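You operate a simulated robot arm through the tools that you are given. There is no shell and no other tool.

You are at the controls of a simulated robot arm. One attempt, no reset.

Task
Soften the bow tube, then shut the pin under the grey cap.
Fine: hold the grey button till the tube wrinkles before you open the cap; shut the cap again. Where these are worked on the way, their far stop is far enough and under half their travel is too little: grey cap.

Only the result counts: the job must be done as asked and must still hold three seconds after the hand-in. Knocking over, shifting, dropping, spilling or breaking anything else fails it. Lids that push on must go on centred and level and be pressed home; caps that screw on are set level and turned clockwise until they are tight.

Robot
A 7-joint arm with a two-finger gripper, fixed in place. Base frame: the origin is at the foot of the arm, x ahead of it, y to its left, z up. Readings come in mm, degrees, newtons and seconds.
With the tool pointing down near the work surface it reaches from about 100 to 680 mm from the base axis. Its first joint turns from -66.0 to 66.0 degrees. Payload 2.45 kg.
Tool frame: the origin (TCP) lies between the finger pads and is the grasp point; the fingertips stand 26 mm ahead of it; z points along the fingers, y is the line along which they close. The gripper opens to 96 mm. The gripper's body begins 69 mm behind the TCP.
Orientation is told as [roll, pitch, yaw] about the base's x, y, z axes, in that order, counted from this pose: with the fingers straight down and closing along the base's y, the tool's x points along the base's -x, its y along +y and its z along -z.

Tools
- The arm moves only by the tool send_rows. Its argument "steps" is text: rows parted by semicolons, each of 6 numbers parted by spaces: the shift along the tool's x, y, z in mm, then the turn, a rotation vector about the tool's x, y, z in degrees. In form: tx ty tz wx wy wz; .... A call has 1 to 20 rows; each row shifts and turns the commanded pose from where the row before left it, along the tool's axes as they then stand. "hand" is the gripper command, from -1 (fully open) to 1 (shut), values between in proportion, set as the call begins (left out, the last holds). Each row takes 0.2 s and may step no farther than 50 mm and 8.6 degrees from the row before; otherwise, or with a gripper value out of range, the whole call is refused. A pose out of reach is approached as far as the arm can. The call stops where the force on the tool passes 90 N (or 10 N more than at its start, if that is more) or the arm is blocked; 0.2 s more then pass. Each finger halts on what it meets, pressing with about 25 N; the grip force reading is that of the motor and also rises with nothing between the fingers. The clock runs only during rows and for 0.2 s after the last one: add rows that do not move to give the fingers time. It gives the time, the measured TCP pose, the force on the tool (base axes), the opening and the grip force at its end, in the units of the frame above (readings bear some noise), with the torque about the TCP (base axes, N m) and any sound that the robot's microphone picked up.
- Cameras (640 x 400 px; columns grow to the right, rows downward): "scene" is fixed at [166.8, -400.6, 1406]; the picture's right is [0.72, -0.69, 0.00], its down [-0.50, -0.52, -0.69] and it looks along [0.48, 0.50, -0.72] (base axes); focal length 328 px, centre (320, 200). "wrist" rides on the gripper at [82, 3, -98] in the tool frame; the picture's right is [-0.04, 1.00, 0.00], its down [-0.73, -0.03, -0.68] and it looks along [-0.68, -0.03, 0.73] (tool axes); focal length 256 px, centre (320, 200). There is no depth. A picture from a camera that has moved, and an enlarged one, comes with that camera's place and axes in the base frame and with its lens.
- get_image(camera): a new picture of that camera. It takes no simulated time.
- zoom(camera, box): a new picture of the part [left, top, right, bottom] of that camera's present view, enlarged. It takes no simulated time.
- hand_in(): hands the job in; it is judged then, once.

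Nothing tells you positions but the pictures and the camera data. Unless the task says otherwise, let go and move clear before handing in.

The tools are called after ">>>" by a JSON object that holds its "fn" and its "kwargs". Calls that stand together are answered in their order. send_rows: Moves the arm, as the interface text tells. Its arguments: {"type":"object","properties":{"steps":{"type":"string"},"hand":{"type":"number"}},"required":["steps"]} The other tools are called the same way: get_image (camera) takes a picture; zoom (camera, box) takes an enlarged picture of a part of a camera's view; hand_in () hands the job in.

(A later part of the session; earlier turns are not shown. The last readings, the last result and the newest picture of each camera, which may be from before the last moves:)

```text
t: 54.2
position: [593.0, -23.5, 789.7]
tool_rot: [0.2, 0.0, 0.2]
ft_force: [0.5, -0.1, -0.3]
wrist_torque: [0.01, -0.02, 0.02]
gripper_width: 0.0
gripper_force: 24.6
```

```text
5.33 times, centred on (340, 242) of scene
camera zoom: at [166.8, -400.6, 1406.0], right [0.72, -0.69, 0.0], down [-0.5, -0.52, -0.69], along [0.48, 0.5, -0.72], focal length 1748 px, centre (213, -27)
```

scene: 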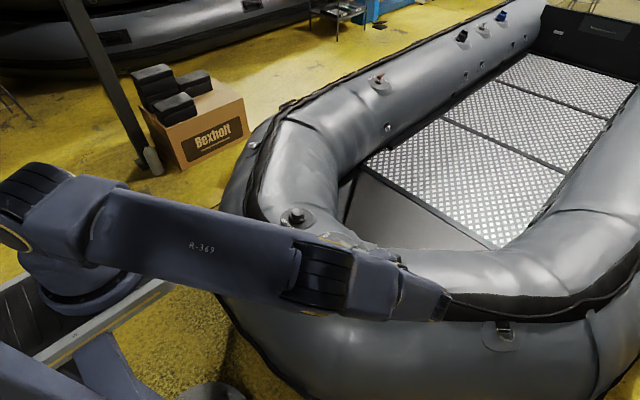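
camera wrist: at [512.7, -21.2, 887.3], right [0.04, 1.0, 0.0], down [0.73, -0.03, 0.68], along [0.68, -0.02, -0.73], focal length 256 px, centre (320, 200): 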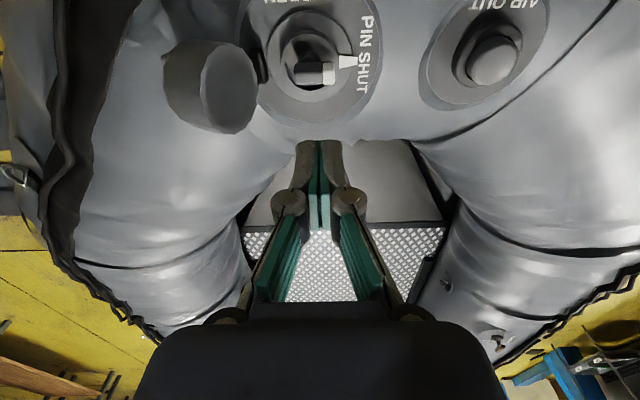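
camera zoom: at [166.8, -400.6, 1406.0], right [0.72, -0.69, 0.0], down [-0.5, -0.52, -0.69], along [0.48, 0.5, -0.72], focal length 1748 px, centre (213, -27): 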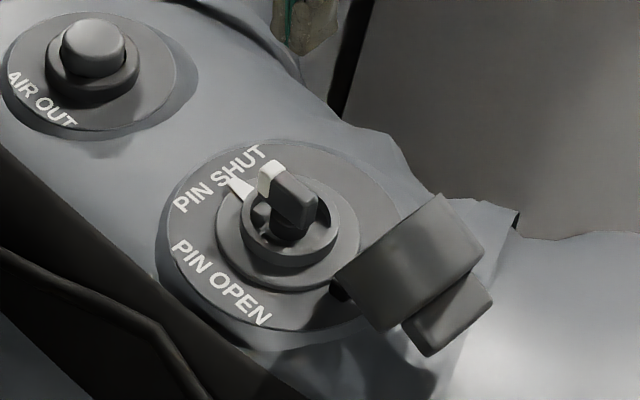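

The cap is open about 110° with its centre near (580, -108, 673). I'll move to the -y side of it, up high first, and then descend beside the LIFT bar.

>>> {"fn": "send_rows", "kwargs": {"steps": "3 -37 0 0 0 0; 3 -37 0 0 0 0; 3 -37 0 0 0 0; 2 -38 0 0 0 0; 0 0 0 0 0 0; 0 0 0 0 0 0", "hand": 1}}

>>> {"fn": "get_image", "kwargs": {"camera": "wrist"}}

>>> {"fn": "zoom", "kwargs": {"camera": "scene", "box": [290, 190, 410, 290]}}

```text
t: 55.6
position: [583.8, -172.7, 788.5]
tool_rot: [0.2, 0.1, 0.0]
ft_force: [-0.6, 0.4, 0.1]
wrist_torque: [0.02, 0.02, 0.04]
gripper_width: 0.1
gripper_force: 24.5
```

```text
taken
camera wrist: at [503.4, -171.0, 887.6], right [0.04, 1.0, 0.0], down [0.73, -0.03, 0.68], along [0.68, -0.02, -0.73], focal length 256 px, centre (320, 200)
```

wrist: 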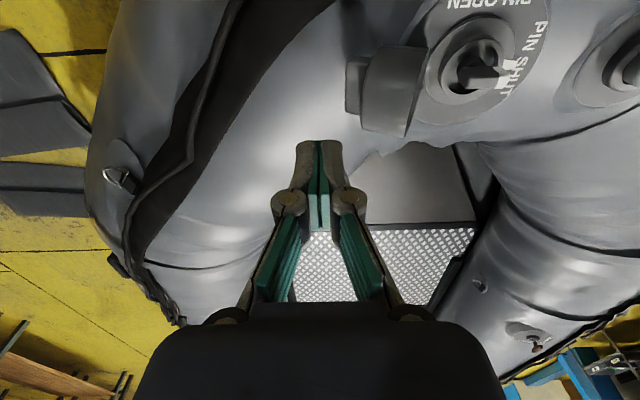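

```text
4.00 times, centred on (350, 240) of scene
camera zoom: at [166.8, -400.6, 1406.0], right [0.72, -0.69, 0.0], down [-0.5, -0.52, -0.69], along [0.48, 0.5, -0.72], focal length 1311 px, centre (200, 40)
```

zoom: 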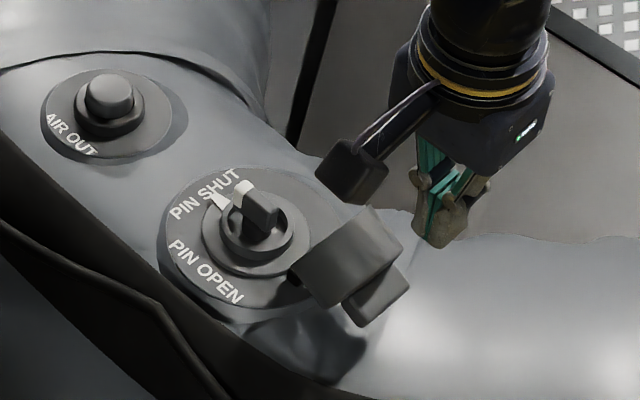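

The fingertips are clear of the bar by about 12 mm in y. I'll descend to tip height z ≈ 656.

>>> {"fn": "send_rows", "kwargs": {"steps": "0 0 35 0 0 0; 0 0 35 0 0 0; 0 0 20 0 0 0; 0 0 10 0 0 0; 0 0 7 0 0 0; 0 0 0 0 0 0", "hand": 1}}

>>> {"fn": "get_image", "kwargs": {"camera": "wrist"}}

>>> {"fn": "zoom", "kwargs": {"camera": "scene", "box": [300, 210, 400, 290]}}

```text
t: 57.0
position: [584.5, -172.0, 679.8]
tool_rot: [0.0, 0.0, 0.0]
ft_force: [-0.4, -1.5, 0.7]
wrist_torque: [0.04, 0.01, 0.0]
gripper_width: 0.2
gripper_force: 25.2
```

```text
taken
camera wrist: at [503.7, -170.3, 778.9], right [0.04, 1.0, 0.0], down [0.73, -0.03, 0.68], along [0.68, -0.02, -0.73], focal length 256 px, centre (320, 200)
```

wrist: 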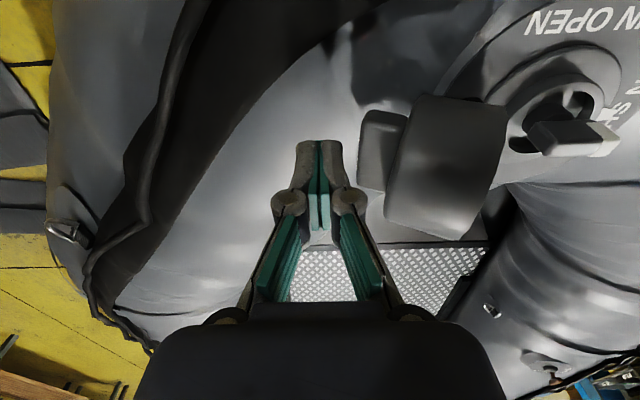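

```text
5.00 times, centred on (350, 250) of scene
camera zoom: at [166.8, -400.6, 1406.0], right [0.72, -0.69, 0.0], down [-0.5, -0.52, -0.69], along [0.48, 0.5, -0.72], focal length 1639 px, centre (170, -50)
```

zoom: 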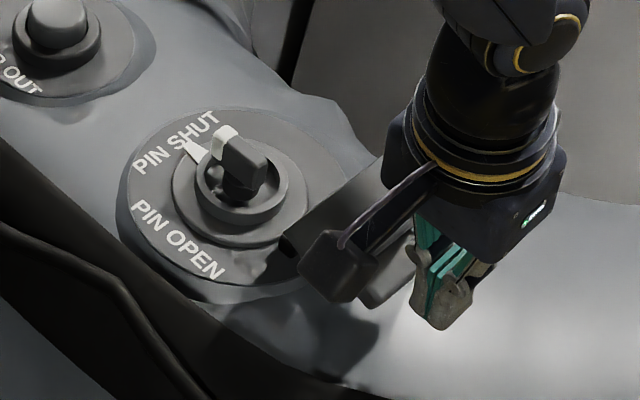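

The fingertip is beside the LIFT bar. I'll push toward +y while rising along the cap's arc in small steps.

>>> {"fn": "send_rows", "kwargs": {"steps": "0 5 0 0 0 0; 0 5 0 0 0 0; 0 5 0 0 0 0; 0 3.2 -3.5 0 0 0; 0 3.2 -3.5 0 0 0; 0 4 -2.5 0 0 0; 0 4 -2.5 0 0 0; 0 0 0 0 0 0", "hand": 1}}

>>> {"fn": "get_image", "kwargs": {"camera": "wrist"}}

>>> {"fn": "zoom", "kwargs": {"camera": "scene", "box": [300, 210, 400, 290]}}

```text
t: 58.8
position: [578.1, -131.4, 687.8]
tool_rot: [1.0, 0.9, 0.1]
ft_force: [-1.5, 3.0, -2.5]
wrist_torque: [-0.27, -0.11, 0.05]
gripper_width: 0.1
gripper_force: 24.7
```

```text
taken
camera wrist: at [499.6, -132.2, 787.7], right [0.04, 1.0, 0.02], down [0.74, -0.04, 0.67], along [0.67, -0.01, -0.74], focal length 256 px, centre (320, 200)
```

wrist: 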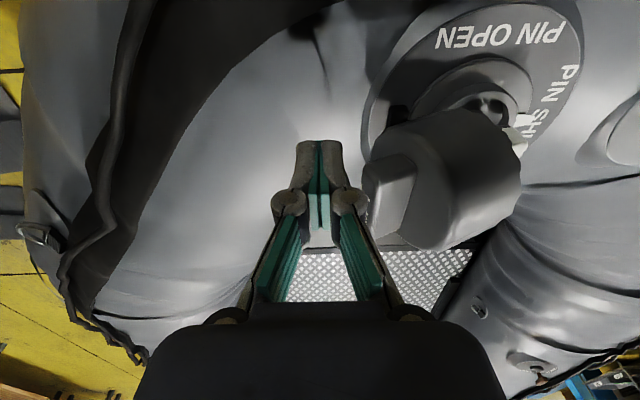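

```text
5.00 times, centred on (350, 250) of scene
camera zoom: at [167.1, -400.3, 1406.1], right [0.72, -0.69, 0.0], down [-0.5, -0.52, -0.69], along [0.48, 0.5, -0.72], focal length 1639 px, centre (170, -50)
```

zoom: 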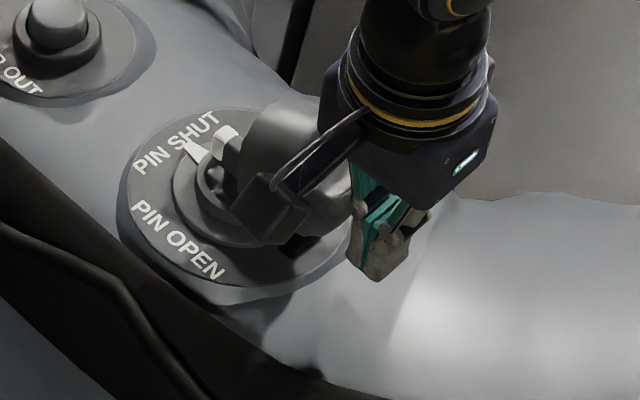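

The cap is coming up with little force. The reading differs a bit from what I commanded, so I'll settle and re-read.

>>> {"fn": "send_rows", "kwargs": {"steps": "0 0 0 0 0 0; 0 0 0 0 0 0", "hand": 1}}

>>> {"fn": "get_image", "kwargs": {"camera": "wrist"}}

```text
t: 59.4
position: [582.9, -141.6, 692.2]
tool_rot: [0.3, 0.2, 0.0]
ft_force: [-0.6, -0.2, 0.0]
wrist_torque: [0.01, -0.03, 0.01]
gripper_width: 0.0
gripper_force: 25.0
```

```text
taken
camera wrist: at [502.2, -139.4, 790.5], right [0.04, 1.0, 0.0], down [0.74, -0.03, 0.68], along [0.68, -0.02, -0.74], focal length 256 px, centre (320, 200)
```

wrist: 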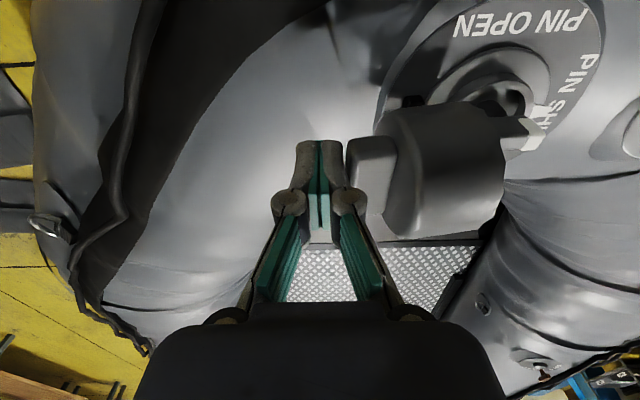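

The cap rests against the finger at about 90–95°. I'll keep pushing gently along the arc.

>>> {"fn": "send_rows", "kwargs": {"steps": "0 2.5 -3 0 0 0; 0 2.5 -3 0 0 0; 0 2.5 -3 0 0 0; 0 3 -2.7 0 0 0; 0 3 -2.7 0 0 0; 0 3 -2.7 0 0 0; 0 0 0 0 0 0", "hand": 1}}

>>> {"fn": "get_image", "kwargs": {"camera": "wrist"}}

>>> {"fn": "zoom", "kwargs": {"camera": "scene", "box": [300, 210, 400, 290]}}

```text
t: 61.0
position: [584.2, -123.7, 711.3]
tool_rot: [0.1, 0.2, 0.0]
ft_force: [-0.3, -0.5, -0.1]
wrist_torque: [0.02, -0.02, -0.02]
gripper_width: 0.3
gripper_force: 25.1
```

```text
taken
camera wrist: at [502.5, -123.2, 808.9], right [0.04, 1.0, 0.0], down [0.73, -0.03, 0.68], along [0.68, -0.02, -0.73], focal length 256 px, centre (320, 200)
```

wrist: 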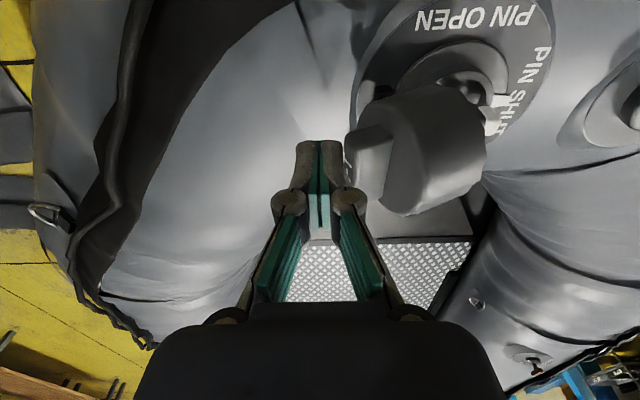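

```text
5.00 times, centred on (350, 250) of scene
camera zoom: at [166.8, -400.6, 1406.0], right [0.72, -0.69, 0.0], down [-0.5, -0.52, -0.69], along [0.48, 0.5, -0.72], focal length 1639 px, centre (170, -50)
```

zoom: 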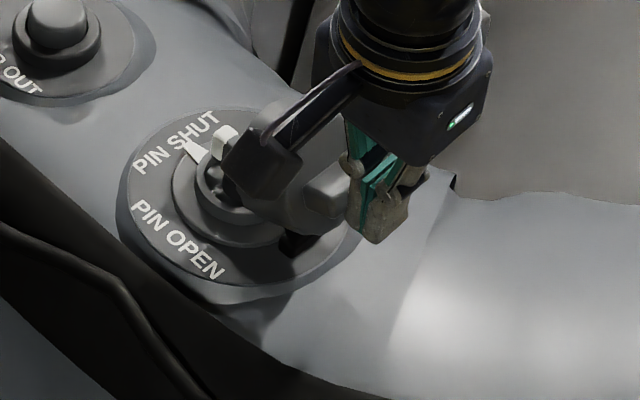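

The cap is around 70° and follows easily. I'll keep pushing along the arc.

>>> {"fn": "send_rows", "kwargs": {"steps": "0 3.1 -1.4 0 0 0; 0 3.1 -1.4 0 0 0; 0 3.1 -1.4 0 0 0; 0 3.1 -1.4 0 0 0; 0 3.1 -1.4 0 0 0; 0 3.1 -1.4 0 0 0; 0 2.9 -0.4 0 0 0; 0 2.9 -0.4 0 0 0; 0 2.9 -0.4 0 0 0; 0 2.9 -0.4 0 0 0; 0 0 0 0 0 0", "hand": 1}}

>>> {"fn": "get_image", "kwargs": {"camera": "wrist"}}

>>> {"fn": "zoom", "kwargs": {"camera": "scene", "box": [300, 210, 400, 290]}}

```text
t: 63.4
position: [583.4, -95.8, 720.3]
tool_rot: [0.2, 0.0, 0.0]
ft_force: [-0.4, 0.5, 0.2]
wrist_torque: [0.0, 0.0, 0.0]
gripper_width: 0.1
gripper_force: 25.0
```

```text
taken
camera wrist: at [502.5, -94.6, 818.8], right [0.04, 1.0, 0.0], down [0.73, -0.03, 0.68], along [0.68, -0.02, -0.73], focal length 256 px, centre (320, 200)
```

wrist: 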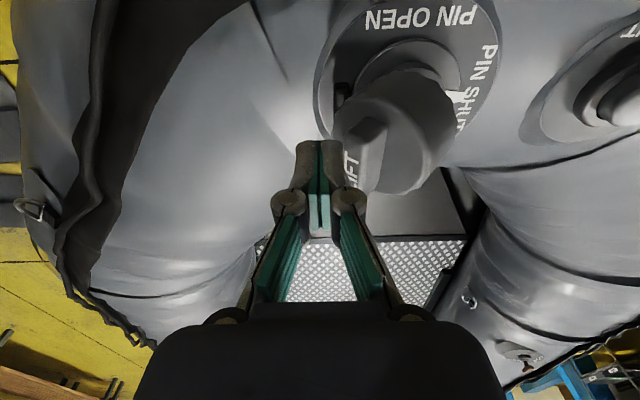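

```text
5.00 times, centred on (350, 250) of scene
camera zoom: at [166.8, -400.6, 1406.0], right [0.72, -0.69, 0.0], down [-0.5, -0.52, -0.69], along [0.48, 0.5, -0.72], focal length 1639 px, centre (170, -50)
```

zoom: 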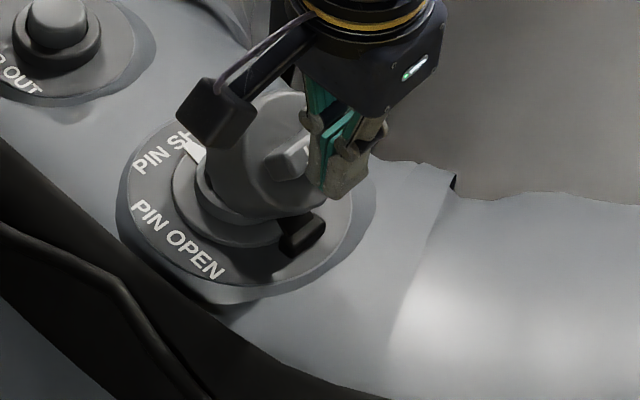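

The cap is at about 40° and following well. I'll continue the arc toward closed.

>>> {"fn": "send_rows", "kwargs": {"steps": "0 3.4 -0.5 0 0 0; 0 3.4 -0.5 0 0 0; 0 3.4 -0.5 0 0 0; 0 3.4 -0.5 0 0 0; 0 3 0.5 0 0 0; 0 3 0.5 0 0 0; 0 3 0.5 0 0 0; 0 3 0.5 0 0 0; 0 2.8 1 0 0 0; 0 2.8 1 0 0 0; 0 2.8 1 0 0 0; 0 0 0 0 0 0", "hand": 1}}

>>> {"fn": "get_image", "kwargs": {"camera": "wrist"}}

>>> {"fn": "zoom", "kwargs": {"camera": "scene", "box": [300, 210, 400, 290]}}

```text
t: 66.0
position: [583.4, -60.8, 717.8]
tool_rot: [0.2, 0.0, 0.1]
ft_force: [0.2, -0.8, 0.1]
wrist_torque: [0.03, 0.01, 0.01]
gripper_width: 0.0
gripper_force: 24.9
```

```text
taken
camera wrist: at [502.1, -60.1, 816.3], right [0.04, 1.0, 0.0], down [0.73, -0.03, 0.68], along [0.68, -0.02, -0.73], focal length 256 px, centre (320, 200)
```

wrist: 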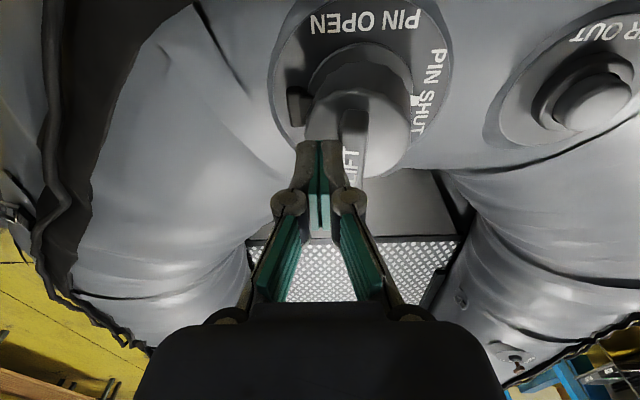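

```text
5.00 times, centred on (350, 250) of scene
camera zoom: at [166.8, -400.6, 1406.0], right [0.72, -0.69, 0.0], down [-0.5, -0.52, -0.69], along [0.48, 0.5, -0.72], focal length 1639 px, centre (170, -50)
```

zoom: 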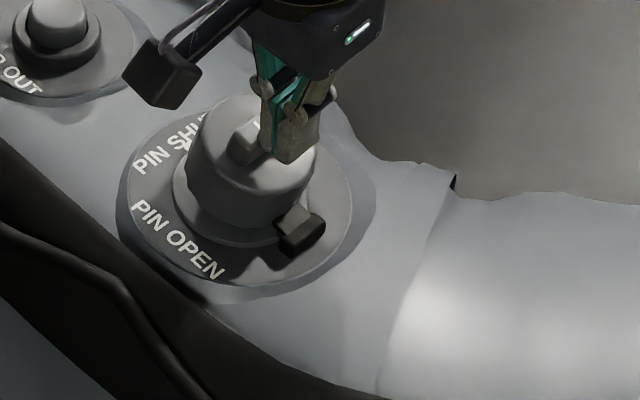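

The cap is nearly shut, about 10° open. I'll rise, move over the top of the LIFT bar and press down.

>>> {"fn": "send_rows", "kwargs": {"steps": "0 -3 -10 0 0 0; 0 0 -25 0 0 0; 2 15 0 0 0 0; 0 16 0 0 0 0; 0 0 12 0 0 0; 0 0 0 0 0 0; 0 0 0 0 0 0", "hand": 1}}

>>> {"fn": "get_image", "kwargs": {"camera": "wrist"}}

>>> {"fn": "zoom", "kwargs": {"camera": "scene", "box": [300, 200, 380, 270]}}

```text
t: 67.6
position: [579.9, -32.8, 740.9]
tool_rot: [0.2, 0.0, 0.0]
ft_force: [-0.4, 0.2, 0.4]
wrist_torque: [-0.02, 0.02, 0.0]
gripper_width: 0.1
gripper_force: 24.6
```

```text
taken
camera wrist: at [500.1, -31.6, 838.8], right [0.04, 1.0, 0.0], down [0.73, -0.03, 0.68], along [0.68, -0.02, -0.73], focal length 256 px, centre (320, 200)
```

wrist: 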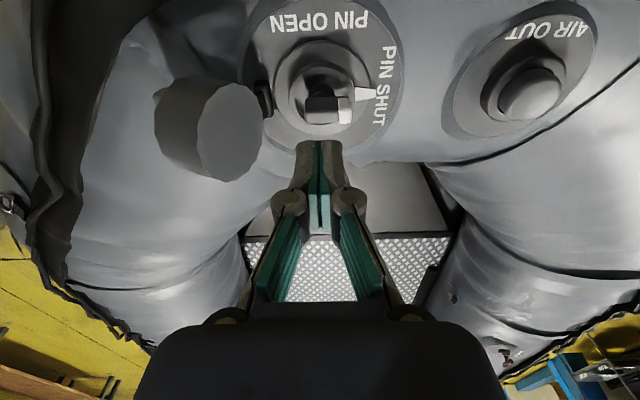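

```text
5.71 times, centred on (340, 235) of scene
camera zoom: at [166.8, -400.6, 1406.0], right [0.72, -0.69, 0.0], down [-0.5, -0.52, -0.69], along [0.48, 0.5, -0.72], focal length 1873 px, centre (206, 0)
```

zoom: 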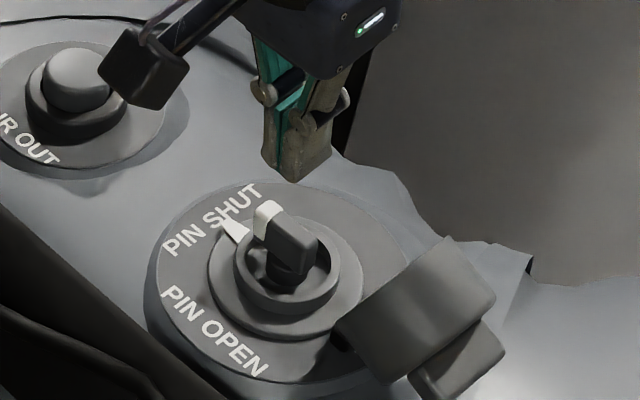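

The cap sprang back fully open when I let go, so it must be pressed home in one go without losing contact. The pin remains at PIN SHUT. I'll go back to the -y side and repeat the push.

>>> {"fn": "send_rows", "kwargs": {"steps": "0 0 -30 0 0 0; 0 -5 -20 0 0 0; -1 -40 0 0 0 0; -1 -40 0 0 0 0; -1 -40 0 0 0 0; 0 -15 0 0 0 0; 0 0 0 0 0 0; 0 0 35 0 0 0; 0 0 35 0 0 0; 0 0 25 0 0 0; 0 0 12 0 0 0; 0 0 0 0 0 0", "hand": 1}}

>>> {"fn": "get_image", "kwargs": {"camera": "wrist"}}

```text
t: 70.2
position: [584.8, -171.9, 682.5]
tool_rot: [0.0, -0.1, 0.0]
ft_force: [0.4, 0.6, -1.1]
wrist_torque: [-0.01, 0.02, 0.0]
gripper_width: 0.4
gripper_force: 25.3
```

```text
taken
camera wrist: at [504.3, -171.1, 781.5], right [0.04, 1.0, 0.0], down [0.73, -0.03, 0.68], along [0.68, -0.02, -0.73], focal length 256 px, centre (320, 200)
```

wrist: 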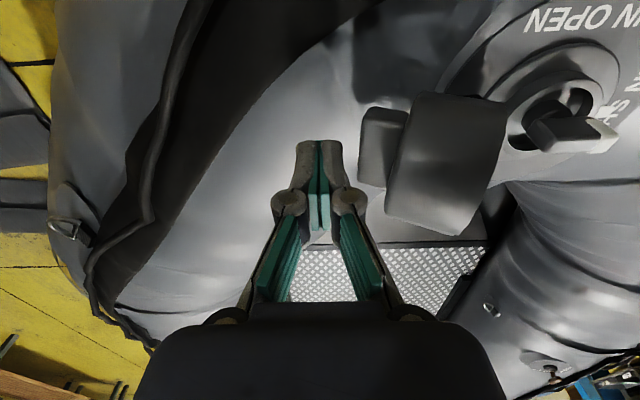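

>>> {"fn": "send_rows", "kwargs": {"steps": "3 4 0 0 0 0; 0 4 0 0 0 0; 0 4 0 0 0 0; 0 2.5 0 0 0 0; 0 2.1 -2.3 0 0 0; 0 2.1 -2.3 0 0 0; 0 2.1 -2.3 0 0 0; 0 2.7 -1.7 0 0 0; 0 2.7 -1.7 0 0 0; 0 2.7 -1.7 0 0 0; 0 2.5 -3 0 0 0; 0 2.5 -3 0 0 0; 0 2.5 -3 0 0 0; 0 3 -2.7 0 0 0; 0 3 -2.7 0 0 0; 0 3 -2.7 0 0 0; 0 3.3 -2 0 0 0; 0 3.3 -2 0 0 0; 0 3.3 -2 0 0 0; 0 0 0 0 0 0", "hand": 1}}

>>> {"fn": "get_image", "kwargs": {"camera": "wrist"}}

```text
t: 74.4
position: [579.6, -118.1, 718.1]
tool_rot: [0.2, 0.2, -0.1]
ft_force: [-0.8, -2.1, 3.9]
wrist_torque: [-0.09, 0.08, 0.01]
gripper_width: 0.1
gripper_force: 29.0
```

```text
taken
camera wrist: at [499.7, -116.7, 816.6], right [0.04, 1.0, 0.0], down [0.74, -0.03, 0.68], along [0.68, -0.02, -0.74], focal length 256 px, centre (320, 200)
```

wrist: 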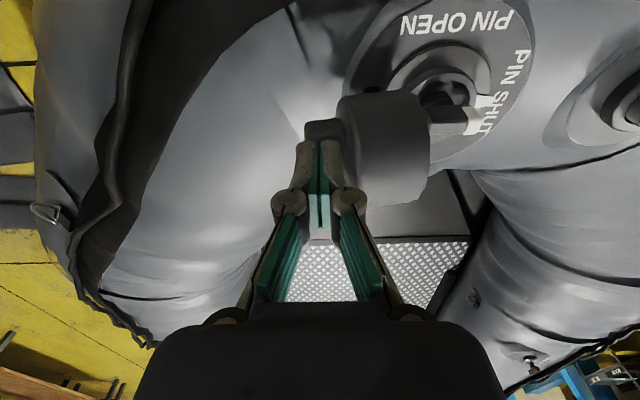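

The fingertip slid over the top of the bar because I rose too early. I'll back off to the -y side and repeat the push with the tip kept lower.

>>> {"fn": "send_rows", "kwargs": {"steps": "0 -15 -3 0 0 0; 0 -20 0 0 0 0; 0 -20 0 0 0 0; 0 0 15 0 0 0; 0 0 15 0 0 0; 0 0 10 0 0 0; 0 0 0 0 0 0; 0 0 0 0 0 0", "hand": 1}}

>>> {"fn": "get_image", "kwargs": {"camera": "wrist"}}

>>> {"fn": "zoom", "kwargs": {"camera": "scene", "box": [300, 210, 400, 290]}}

```text
t: 76.2
position: [582.5, -173.7, 681.7]
tool_rot: [0.2, 0.0, 0.1]
ft_force: [0.9, -0.6, 0.1]
wrist_torque: [-0.03, -0.02, 0.04]
gripper_width: 0.0
gripper_force: 28.2
```

```text
taken
camera wrist: at [501.4, -172.2, 779.7], right [0.04, 1.0, 0.0], down [0.73, -0.03, 0.68], along [0.68, -0.02, -0.73], focal length 256 px, centre (320, 200)
```

wrist: 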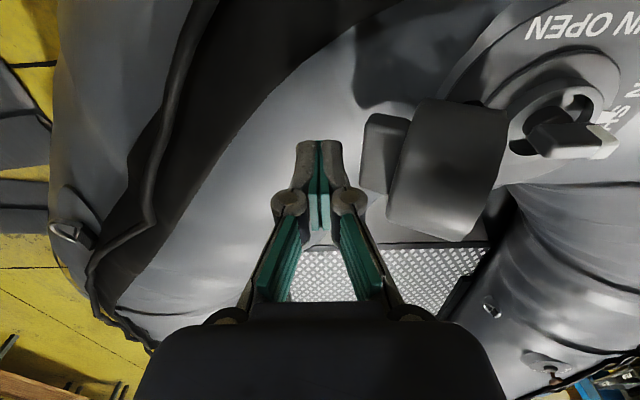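

```text
5.00 times, centred on (350, 250) of scene
camera zoom: at [166.8, -400.6, 1406.0], right [0.72, -0.69, 0.0], down [-0.5, -0.52, -0.69], along [0.48, 0.5, -0.72], focal length 1639 px, centre (170, -50)
```

zoom: 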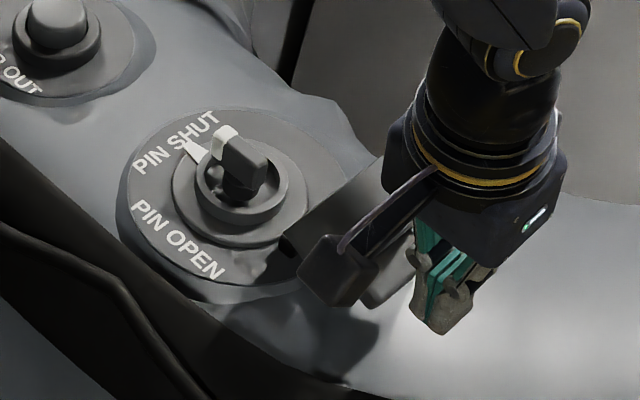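

I'm back beside the bar. I'll push again, staying lower this time.

>>> {"fn": "send_rows", "kwargs": {"steps": "0 4 1 0 0 0; 0 4 0 0 0 0; 0 4 0 0 0 0; 0 3 0 0 0 0; 0 3 0 0 0 0; 0 3 -0.5 0 0 0; 0 3 -0.5 0 0 0; 0 3 -1 0 0 0; 0 3 -1 0 0 0; 0 0 0 0 0 0", "hand": 1}}

>>> {"fn": "get_image", "kwargs": {"camera": "wrist"}}

>>> {"fn": "zoom", "kwargs": {"camera": "scene", "box": [300, 210, 400, 290]}}

```text
t: 78.4
position: [582.1, -155.3, 687.2]
tool_rot: [-1.1, -0.5, -0.1]
ft_force: [3.9, -48.2, 29.1]
wrist_torque: [-0.42, 0.28, 0.46]
gripper_width: 0.0
gripper_force: 27.8
```

```text
taken
camera wrist: at [501.2, -151.6, 785.2], right [0.04, 1.0, -0.02], down [0.73, -0.02, 0.68], along [0.68, -0.04, -0.73], focal length 256 px, centre (320, 200)
```

wrist: 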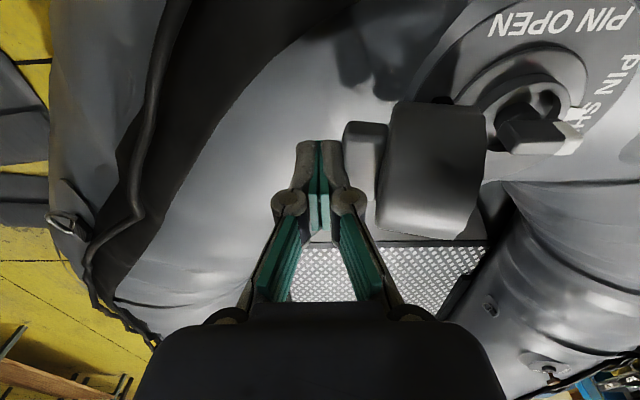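

```text
5.00 times, centred on (350, 250) of scene
camera zoom: at [166.4, -401.3, 1405.9], right [0.72, -0.69, 0.0], down [-0.5, -0.52, -0.69], along [0.48, 0.5, -0.72], focal length 1639 px, centre (170, -50)
```

zoom: 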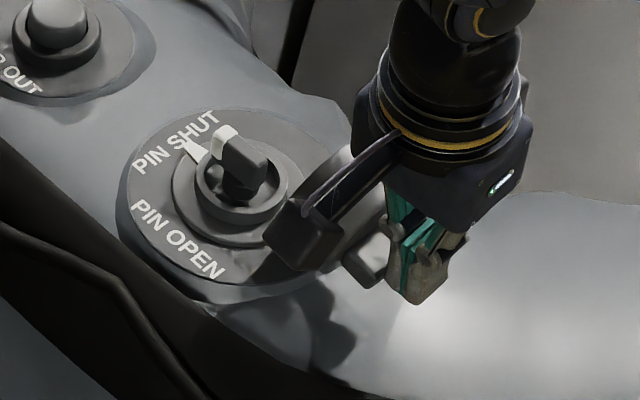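

The push jammed at about 48 N because near fully open the bar must rise more than it moves sideways. I'll ease back, lower the tip, then lift along the bar's true path so friction helps instead of blocking.

>>> {"fn": "send_rows", "kwargs": {"steps": "0 -5 0 0 0 0; 0 -5 0 0 0 0; 0 0 4 0 0 0; 0 0 4 0 0 0; 0 0 0 0 0 0", "hand": 1}}

>>> {"fn": "get_image", "kwargs": {"camera": "wrist"}}

```text
t: 79.6
position: [581.6, -159.7, 677.4]
tool_rot: [-0.5, 0.0, 0.0]
ft_force: [2.8, -37.5, 17.7]
wrist_torque: [-0.32, 0.15, 0.41]
gripper_width: 0.1
gripper_force: 28.7
```

```text
taken
camera wrist: at [500.5, -157.6, 774.8], right [0.04, 1.0, -0.01], down [0.73, -0.02, 0.68], along [0.68, -0.03, -0.73], focal length 256 px, centre (320, 200)
```

wrist: 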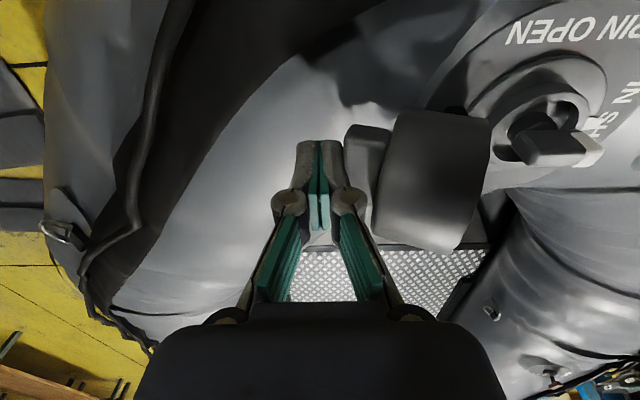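

The finger has good preload on the bar. I'll now follow the bar's upward arc.

>>> {"fn": "send_rows", "kwargs": {"steps": "0 -1.5 -0.5 0 0 0; 0 1.4 -2.9 0 0 0; 0 1.5 -2.9 0 0 0; 0 1.6 -2.9 0 0 0; 0 1.7 -2.9 0 0 0; 0 1.8 -2.6 0 0 0; 0 1.9 -2.6 0 0 0; 0 2.0 -2.6 0 0 0; 0 2.1 -2.6 0 0 0; 0 0 0 0 0 0", "hand": 1}}

>>> {"fn": "get_image", "kwargs": {"camera": "wrist"}}

>>> {"fn": "zoom", "kwargs": {"camera": "scene", "box": [300, 210, 400, 290]}}

```text
t: 81.8
position: [580.8, -139.2, 697.9]
tool_rot: [0.3, 0.1, 0.0]
ft_force: [5.5, -8.8, 9.6]
wrist_torque: [0.09, -0.02, -0.08]
gripper_width: 0.0
gripper_force: 28.2
```

```text
taken
camera wrist: at [500.4, -138.5, 796.3], right [0.04, 1.0, 0.0], down [0.73, -0.03, 0.68], along [0.68, -0.02, -0.74], focal length 256 px, centre (320, 200)
```

wrist: 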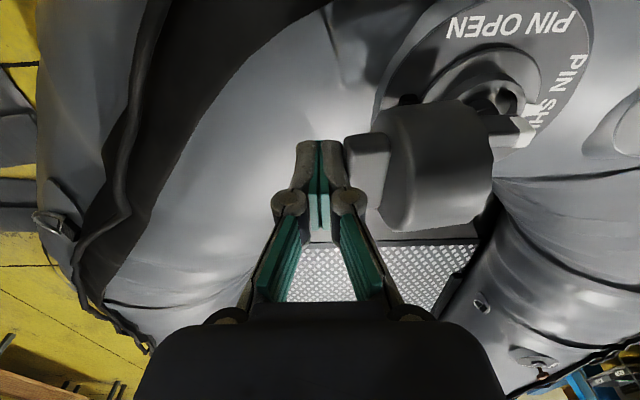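

```text
5.00 times, centred on (350, 250) of scene
camera zoom: at [166.8, -400.7, 1406.0], right [0.72, -0.69, 0.0], down [-0.5, -0.52, -0.69], along [0.48, 0.5, -0.72], focal length 1639 px, centre (170, -50)
```

zoom: 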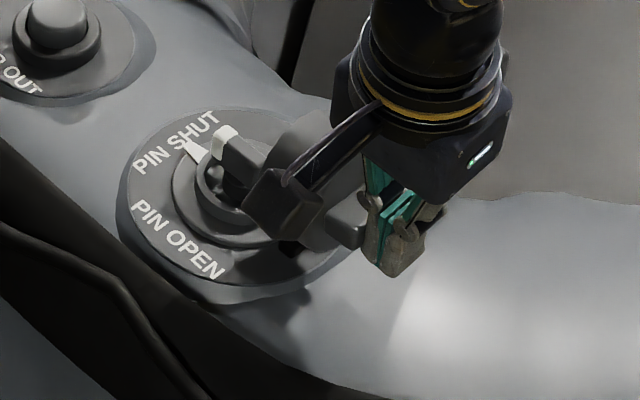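

The cap is at about 88°. I'll lower the tip slightly for a better hold and continue pushing past vertical.

>>> {"fn": "send_rows", "kwargs": {"steps": "0 0.5 3 0 0 0; 0 0.5 3 0 0 0; 0 2.5 -2.8 0 0 0; 0 2.6 -2.8 0 0 0; 0 2.7 -2.8 0 0 0; 0 2.9 -2.5 0 0 0; 0 3 -2.3 0 0 0; 0 3.1 -2.1 0 0 0; 0 3.2 -2 0 0 0; 0 3.3 -1.8 0 0 0; 0 3.4 -1.6 0 0 0; 0 0 0 0 0 0", "hand": 1}}

>>> {"fn": "get_image", "kwargs": {"camera": "wrist"}}

>>> {"fn": "zoom", "kwargs": {"camera": "scene", "box": [300, 210, 400, 290]}}

```text
t: 84.4
position: [581.6, -113.4, 713.3]
tool_rot: [0.2, 0.0, 0.0]
ft_force: [-0.3, 0.6, 0.1]
wrist_torque: [-0.01, -0.02, 0.02]
gripper_width: 0.1
gripper_force: 28.5
```

```text
taken
camera wrist: at [499.7, -111.8, 811.2], right [0.04, 1.0, 0.0], down [0.73, -0.03, 0.68], along [0.68, -0.03, -0.73], focal length 256 px, centre (320, 200)
```

wrist: 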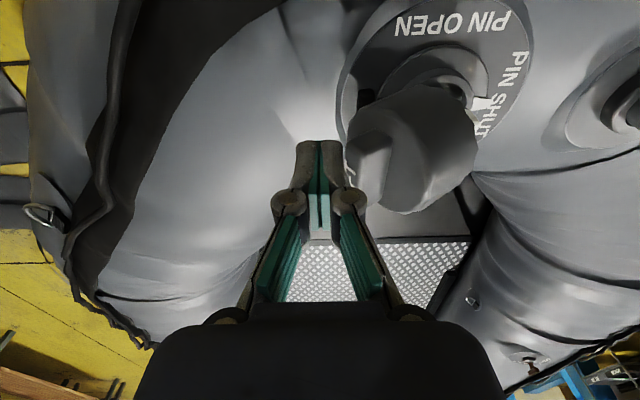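

```text
5.00 times, centred on (350, 250) of scene
camera zoom: at [166.8, -400.6, 1406.0], right [0.72, -0.69, 0.0], down [-0.5, -0.52, -0.69], along [0.48, 0.5, -0.72], focal length 1639 px, centre (170, -50)
```

zoom: 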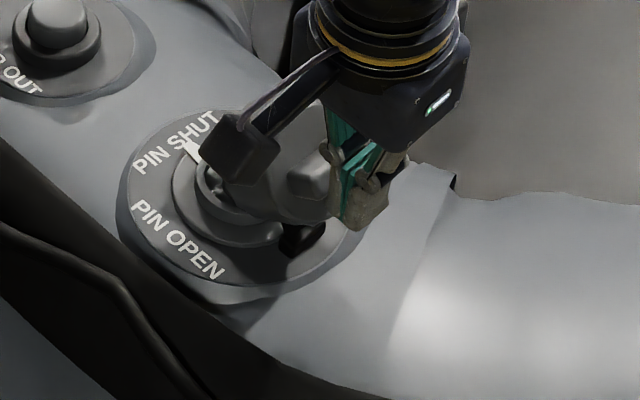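

The cap is at about 58°. I'll keep pushing along the arc.

>>> {"fn": "send_rows", "kwargs": {"steps": "0 2.9 0 0 0 0; 0 2.9 0 0 0 0; 0 2.9 0 0 0 0; 0 2.9 0 0 0 0; 0 2.8 -0.2 0 0 0; 0 2.8 -0.2 0 0 0; 0 2.8 -0.2 0 0 0; 0 2.8 -0.2 0 0 0; 0 3 0 0 0 0; 0 3 0 0 0 0; 0 3 0 0 0 0; 0 3 0 0 0 0; 0 3 0.3 0 0 0; 0 3 0.3 0 0 0; 0 3 0.3 0 0 0; 0 3 0.3 0 0 0; 0 0 0 0 0 0", "hand": 1}}

>>> {"fn": "get_image", "kwargs": {"camera": "wrist"}}

>>> {"fn": "zoom", "kwargs": {"camera": "scene", "box": [300, 210, 400, 290]}}

```text
t: 88.0
position: [580.6, -65.9, 712.8]
tool_rot: [0.3, 0.0, -0.1]
ft_force: [-0.1, -1.5, -0.4]
wrist_torque: [0.01, 0.01, 0.01]
gripper_width: 0.0
gripper_force: 29.2
```

```text
taken
camera wrist: at [500.4, -64.4, 810.7], right [0.04, 1.0, 0.0], down [0.73, -0.03, 0.68], along [0.68, -0.02, -0.73], focal length 256 px, centre (320, 200)
```

wrist: 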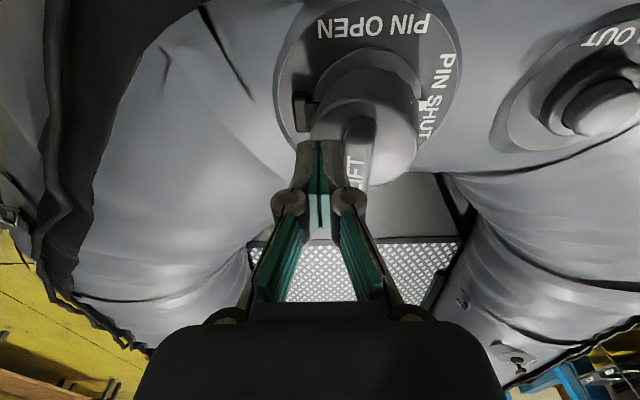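

```text
5.00 times, centred on (350, 250) of scene
camera zoom: at [166.8, -400.6, 1406.0], right [0.72, -0.69, 0.0], down [-0.5, -0.52, -0.69], along [0.48, 0.5, -0.72], focal length 1639 px, centre (170, -50)
```

zoom: 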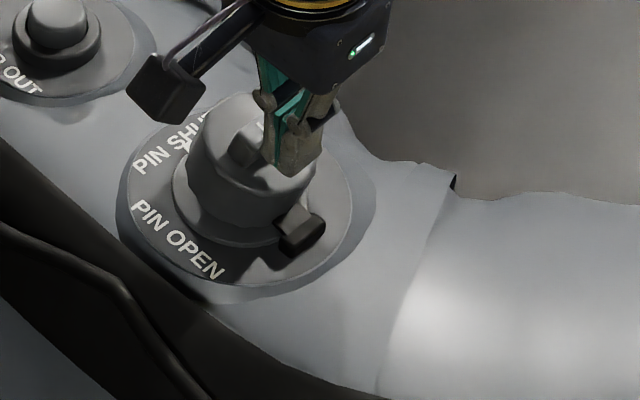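

The cap is at about 15°. I'll continue pushing until it seats and the force rises.

>>> {"fn": "send_rows", "kwargs": {"steps": "0 2.8 0.5 0 0 0; 0 2.8 0.5 0 0 0; 0 2.8 0.5 0 0 0; 0 2.6 0.5 0 0 0; 0 2.6 0.5 0 0 0; 0 2.5 0.5 0 0 0; 0 0 0 0 0 0", "hand": 1}}

>>> {"fn": "zoom", "kwargs": {"camera": "wrist", "box": [220, 30, 460, 210]}}

>>> {"fn": "zoom", "kwargs": {"camera": "scene", "box": [300, 210, 380, 280]}}

```text
t: 89.6
position: [581.2, -49.7, 710.3]
tool_rot: [0.1, 0.0, 0.1]
ft_force: [0.8, -3.7, 1.1]
wrist_torque: [-0.07, 0.01, 0.04]
gripper_width: 0.0
gripper_force: 28.6
```

```text
2.22 times, centred on (340, 120) of wrist
camera zoom: at [500.5, -48.5, 807.7], right [0.04, 1.0, 0.0], down [0.73, -0.03, 0.68], along [0.68, -0.03, -0.73], focal length 569 px, centre (276, 378)
```

zoom: 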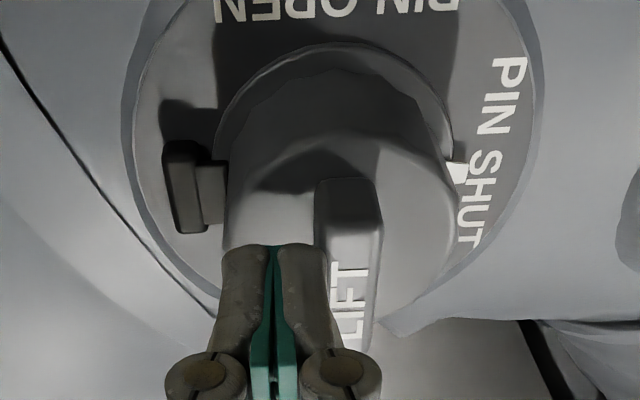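

```text
5.71 times, centred on (340, 245) of scene
camera zoom: at [166.8, -400.7, 1406.0], right [0.72, -0.69, 0.0], down [-0.5, -0.52, -0.69], along [0.48, 0.5, -0.72], focal length 1873 px, centre (206, -57)
```

zoom: 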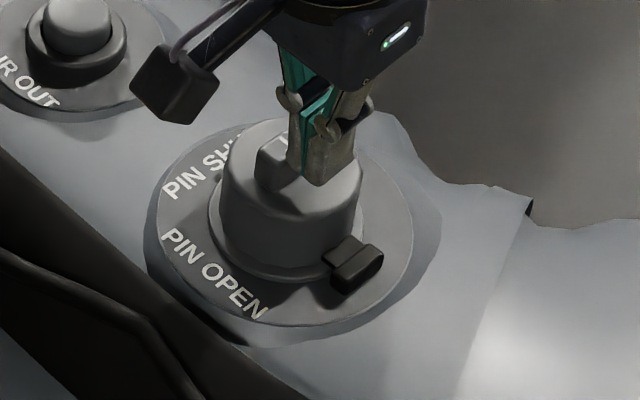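

The cap is essentially down and the pointer shows PIN SHUT. I'll push further to build closing force and listen for a click.

>>> {"fn": "send_rows", "kwargs": {"steps": "0 1.5 0.3 0 0 0; 0 1.5 0.3 0 0 0; 0 1.5 0.3 0 0 0; 0 0 0 0 0 0", "hand": 1}}

```text
t: 90.6
position: [580.8, -49.5, 709.5]
tool_rot: [-0.2, 0.0, -0.1]
ft_force: [-2.6, -24.9, 9.8]
wrist_torque: [-0.44, 0.19, 0.29]
gripper_width: 0.3
gripper_force: 28.0
```

The cap is blocked at its seat with 25 N. I'll now slide the tip down the bar's side to press on the cap's top.

>>> {"fn": "send_rows", "kwargs": {"steps": "0 0 3 0 0 0; 0 0 3 0 0 0; 0 0 2 0 0 0; 0 0 2 0 0 0; 0 0 1.5 0 0 0; 0 0 0 0 0 0", "hand": 1}}

>>> {"fn": "zoom", "kwargs": {"camera": "wrist", "box": [220, 30, 460, 210]}}

>>> {"fn": "zoom", "kwargs": {"camera": "scene", "box": [300, 210, 380, 280]}}

```text
t: 92.0
position: [580.8, -49.8, 696.7]
tool_rot: [-0.2, 0.0, -0.1]
ft_force: [8.3, -29.4, 13.1]
wrist_torque: [-0.29, 0.04, 0.23]
gripper_width: 0.0
gripper_force: 28.7
```

```text
2.22 times, centred on (340, 120) of wrist
camera zoom: at [500.9, -47.9, 795.2], right [0.04, 1.0, 0.0], down [0.73, -0.03, 0.68], along [0.68, -0.03, -0.73], focal length 569 px, centre (276, 378)
```

zoom: 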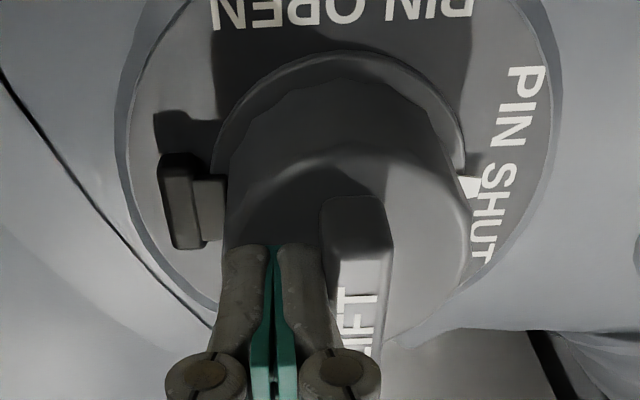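

```text
5.71 times, centred on (340, 245) of scene
camera zoom: at [166.7, -401.1, 1405.9], right [0.72, -0.69, 0.0], down [-0.5, -0.52, -0.69], along [0.48, 0.5, -0.72], focal length 1873 px, centre (206, -57)
```

zoom: 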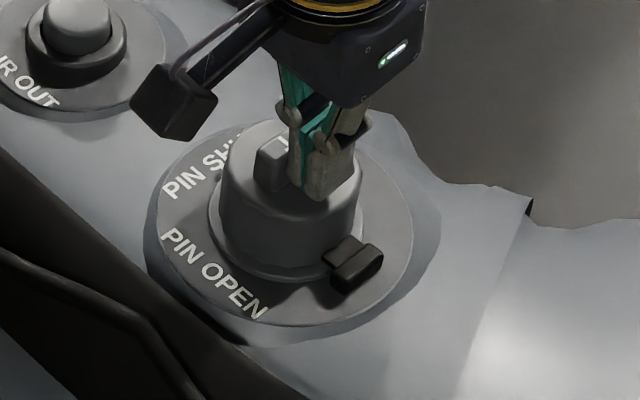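

>>> {"fn": "send_rows", "kwargs": {"steps": "0 0 1.5 0 0 0; 0 0 1.5 0 0 0; 0 0 1.5 0 0 0; 0 0 0 0 0 0", "hand": 1}}

```text
t: 93.0
position: [581.5, -50.0, 694.3]
tool_rot: [-0.2, -0.1, -0.2]
ft_force: [2.5, -28.9, 22.2]
wrist_torque: [-0.04, 0.06, 0.25]
gripper_width: 0.2
gripper_force: 28.0
```

The vertical force is rising, so the tip is pressing on the cap top. I'll press a little more.

>>> {"fn": "send_rows", "kwargs": {"steps": "0 0 1 0 0 0; 0 0 1 0 0 0; 0 0 0 0 0 0", "hand": 1}}

>>> {"fn": "zoom", "kwargs": {"camera": "scene", "box": [305, 215, 365, 265]}}

```text
t: 93.8
position: [581.4, -50.7, 692.6]
tool_rot: [-0.2, 0.0, -0.2]
ft_force: [-12.2, -27.8, 48.4]
wrist_torque: [0.34, 0.14, 0.26]
gripper_width: 0.0
gripper_force: 29.1
```

```text
8.00 times, centred on (335, 240) of scene
camera zoom: at [165.7, -401.1, 1406.0], right [0.72, -0.69, 0.0], down [-0.5, -0.52, -0.69], along [0.48, 0.5, -0.72], focal length 2622 px, centre (200, -120)
```

zoom: 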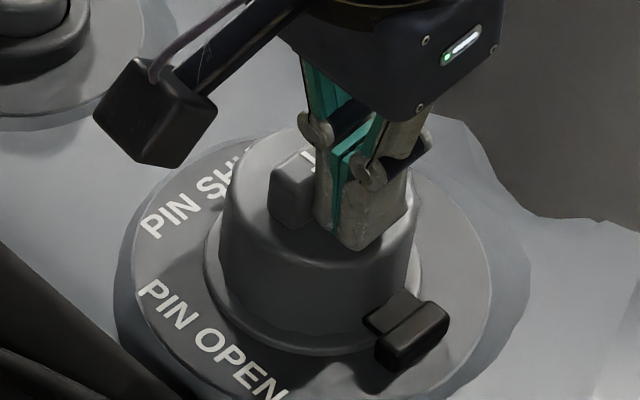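

The cap looks just like its original closed state, with 48 N downward on it. I'll ease the side load, slide up the bar while keeping it blocked, and press on the bar top from above.

>>> {"fn": "send_rows", "kwargs": {"steps": "0 -1 -2 0 0 0; 0 -1 -5 0 0 0; 0 0 -6 0 0 0; 0 0 -6 0 0 0; 0 0 -5 0 0 0; 0 0 0 0 0 0", "hand": 1}}

>>> {"fn": "zoom", "kwargs": {"camera": "scene", "box": [305, 215, 365, 265]}}

```text
t: 95.2
position: [582.1, -46.3, 715.4]
tool_rot: [0.3, 0.0, 0.0]
ft_force: [-0.1, 0.8, 0.1]
wrist_torque: [-0.01, -0.03, 0.01]
gripper_width: 0.0
gripper_force: 28.2
```

```text
8.00 times, centred on (335, 240) of scene
camera zoom: at [166.9, -400.6, 1406.0], right [0.72, -0.69, 0.0], down [-0.5, -0.52, -0.69], along [0.48, 0.5, -0.72], focal length 2622 px, centre (200, -120)
```

zoom: 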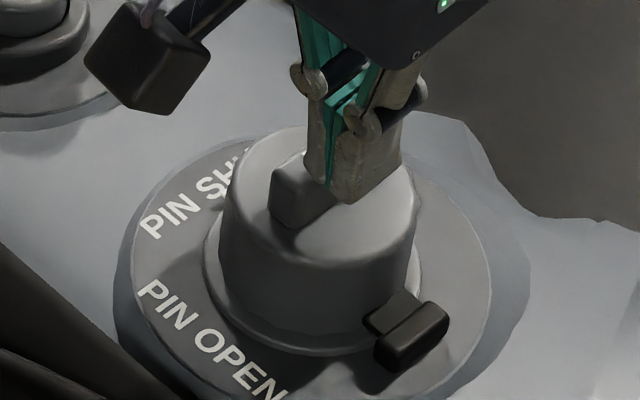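

The cap is staying shut with no load on the finger. I'll move over the bar's top and press straight down to make sure it is home.

>>> {"fn": "send_rows", "kwargs": {"steps": "0 0 -6 0 0 0; 0 6 0 0 0 0; 0 6 0 0 0 0; 0 0 3 0 0 0; 0 0 3 0 0 0; 0 0 0 0 0 0", "hand": 1}}

>>> {"fn": "zoom", "kwargs": {"camera": "wrist", "box": [220, 30, 460, 210]}}

>>> {"fn": "zoom", "kwargs": {"camera": "scene", "box": [305, 215, 365, 265]}}

```text
t: 96.6
position: [581.2, -35.7, 715.2]
tool_rot: [0.0, 0.0, -0.1]
ft_force: [0.9, -0.5, 0.4]
wrist_torque: [-0.03, -0.05, -0.01]
gripper_width: 0.0
gripper_force: 28.7
```

```text
2.22 times, centred on (340, 120) of wrist
camera zoom: at [500.3, -34.8, 813.5], right [0.04, 1.0, 0.0], down [0.73, -0.03, 0.68], along [0.68, -0.02, -0.73], focal length 569 px, centre (276, 378)
```

zoom: 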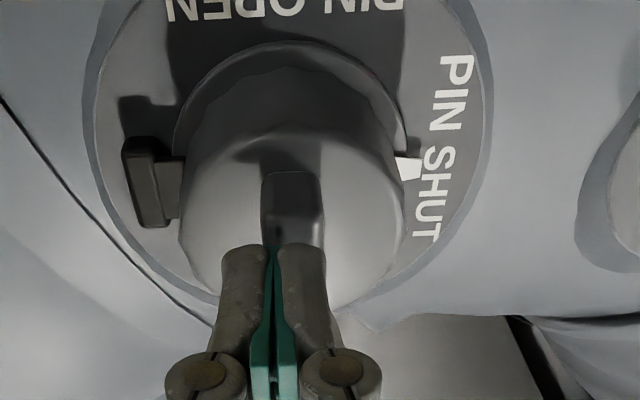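

```text
8.00 times, centred on (335, 240) of scene
camera zoom: at [166.8, -400.6, 1406.0], right [0.72, -0.69, 0.0], down [-0.5, -0.52, -0.69], along [0.48, 0.5, -0.72], focal length 2622 px, centre (200, -120)
```

zoom: 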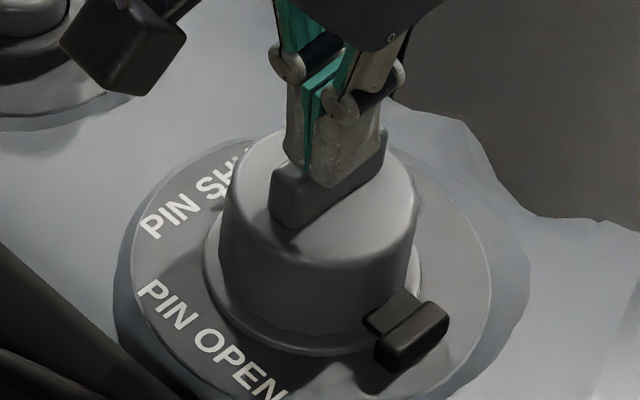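

The finger is right over the bar. I'll shift 3 mm to centre and press down gently.

>>> {"fn": "send_rows", "kwargs": {"steps": "0 3 1 0 0 0; 0 0 2 0 0 0; 0 0 2 0 0 0; 0 0 0 0 0 0", "hand": 1}}

```text
t: 97.6
position: [582.3, -32.9, 710.9]
tool_rot: [0.2, 0.1, 0.0]
ft_force: [-14.0, 1.3, 40.4]
wrist_torque: [0.0, 0.88, -0.06]
gripper_width: 6.0
gripper_force: 28.6
```

The bar top is under 40 N of downward push. I'll press 1 mm more, then lift away and check the cap stays shut.

>>> {"fn": "send_rows", "kwargs": {"steps": "0 0 0.8 0 0 0; 0 0 0 0 0 0; 0 0 0 0 0 0", "hand": 1}}

>>> {"fn": "send_rows", "kwargs": {"steps": "0 0 -3 0 0 0; 0 0 -15 0 0 0; 0 0 -30 0 0 0; 20 10 -30 0 0 0; 40 20 0 0 0 0; 40 20 0 0 0 0; 0 0 0 0 0 0; 0 0 0 0 0 0; 0 0 0 0 0 0; 0 0 0 0 0 0; 0 0 0 0 0 0; 0 0 0 0 0 0", "hand": 1}}

>>> {"fn": "get_image", "kwargs": {"camera": "wrist"}}

>>> {"fn": "get_image", "kwargs": {"camera": "scene"}}

>>> {"fn": "zoom", "kwargs": {"camera": "scene", "box": [305, 215, 365, 265]}}

```text
t: 98.4
position: [581.9, -31.9, 710.7]
tool_rot: [0.3, 0.0, 0.2]
ft_force: [-15.1, 5.9, 52.8]
wrist_torque: [0.08, 0.96, 0.0]
gripper_width: 5.6
gripper_force: 28.6
```

```text
t: 101.0
position: [479.8, 17.7, 786.9]
tool_rot: [0.3, 0.0, 0.0]
ft_force: [0.0, 0.4, -0.1]
wrist_torque: [-0.02, -0.01, 0.03]
gripper_width: 0.0
gripper_force: 28.2
```

```text
taken
camera wrist: at [399.0, 18.6, 884.7], right [0.04, 1.0, 0.0], down [0.73, -0.03, 0.68], along [0.68, -0.02, -0.73], focal length 256 px, centre (320, 200)
```

wrist: 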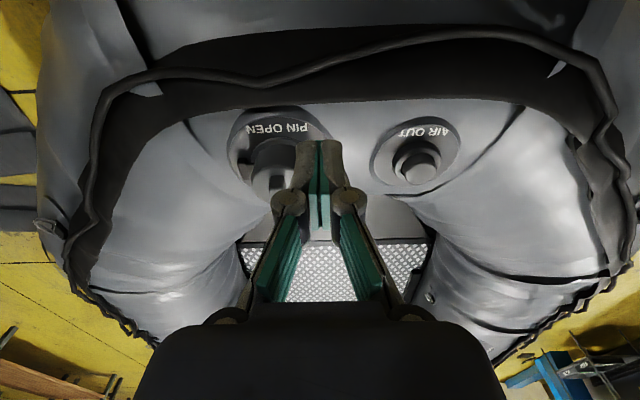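

```text
taken
```

scene: 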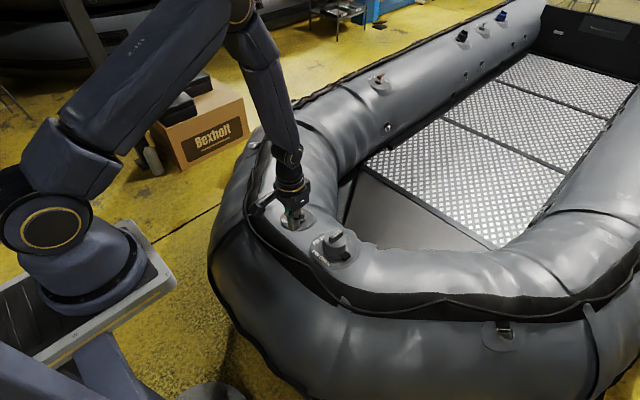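

```text
8.00 times, centred on (335, 240) of scene
camera zoom: at [166.8, -400.6, 1406.0], right [0.72, -0.69, 0.0], down [-0.5, -0.52, -0.69], along [0.48, 0.5, -0.72], focal length 2622 px, centre (200, -120)
```

zoom: 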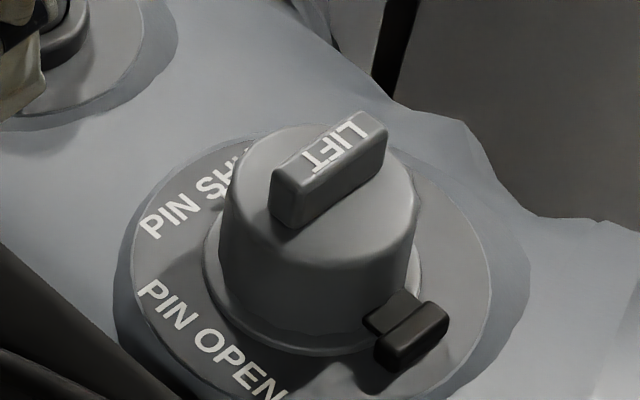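

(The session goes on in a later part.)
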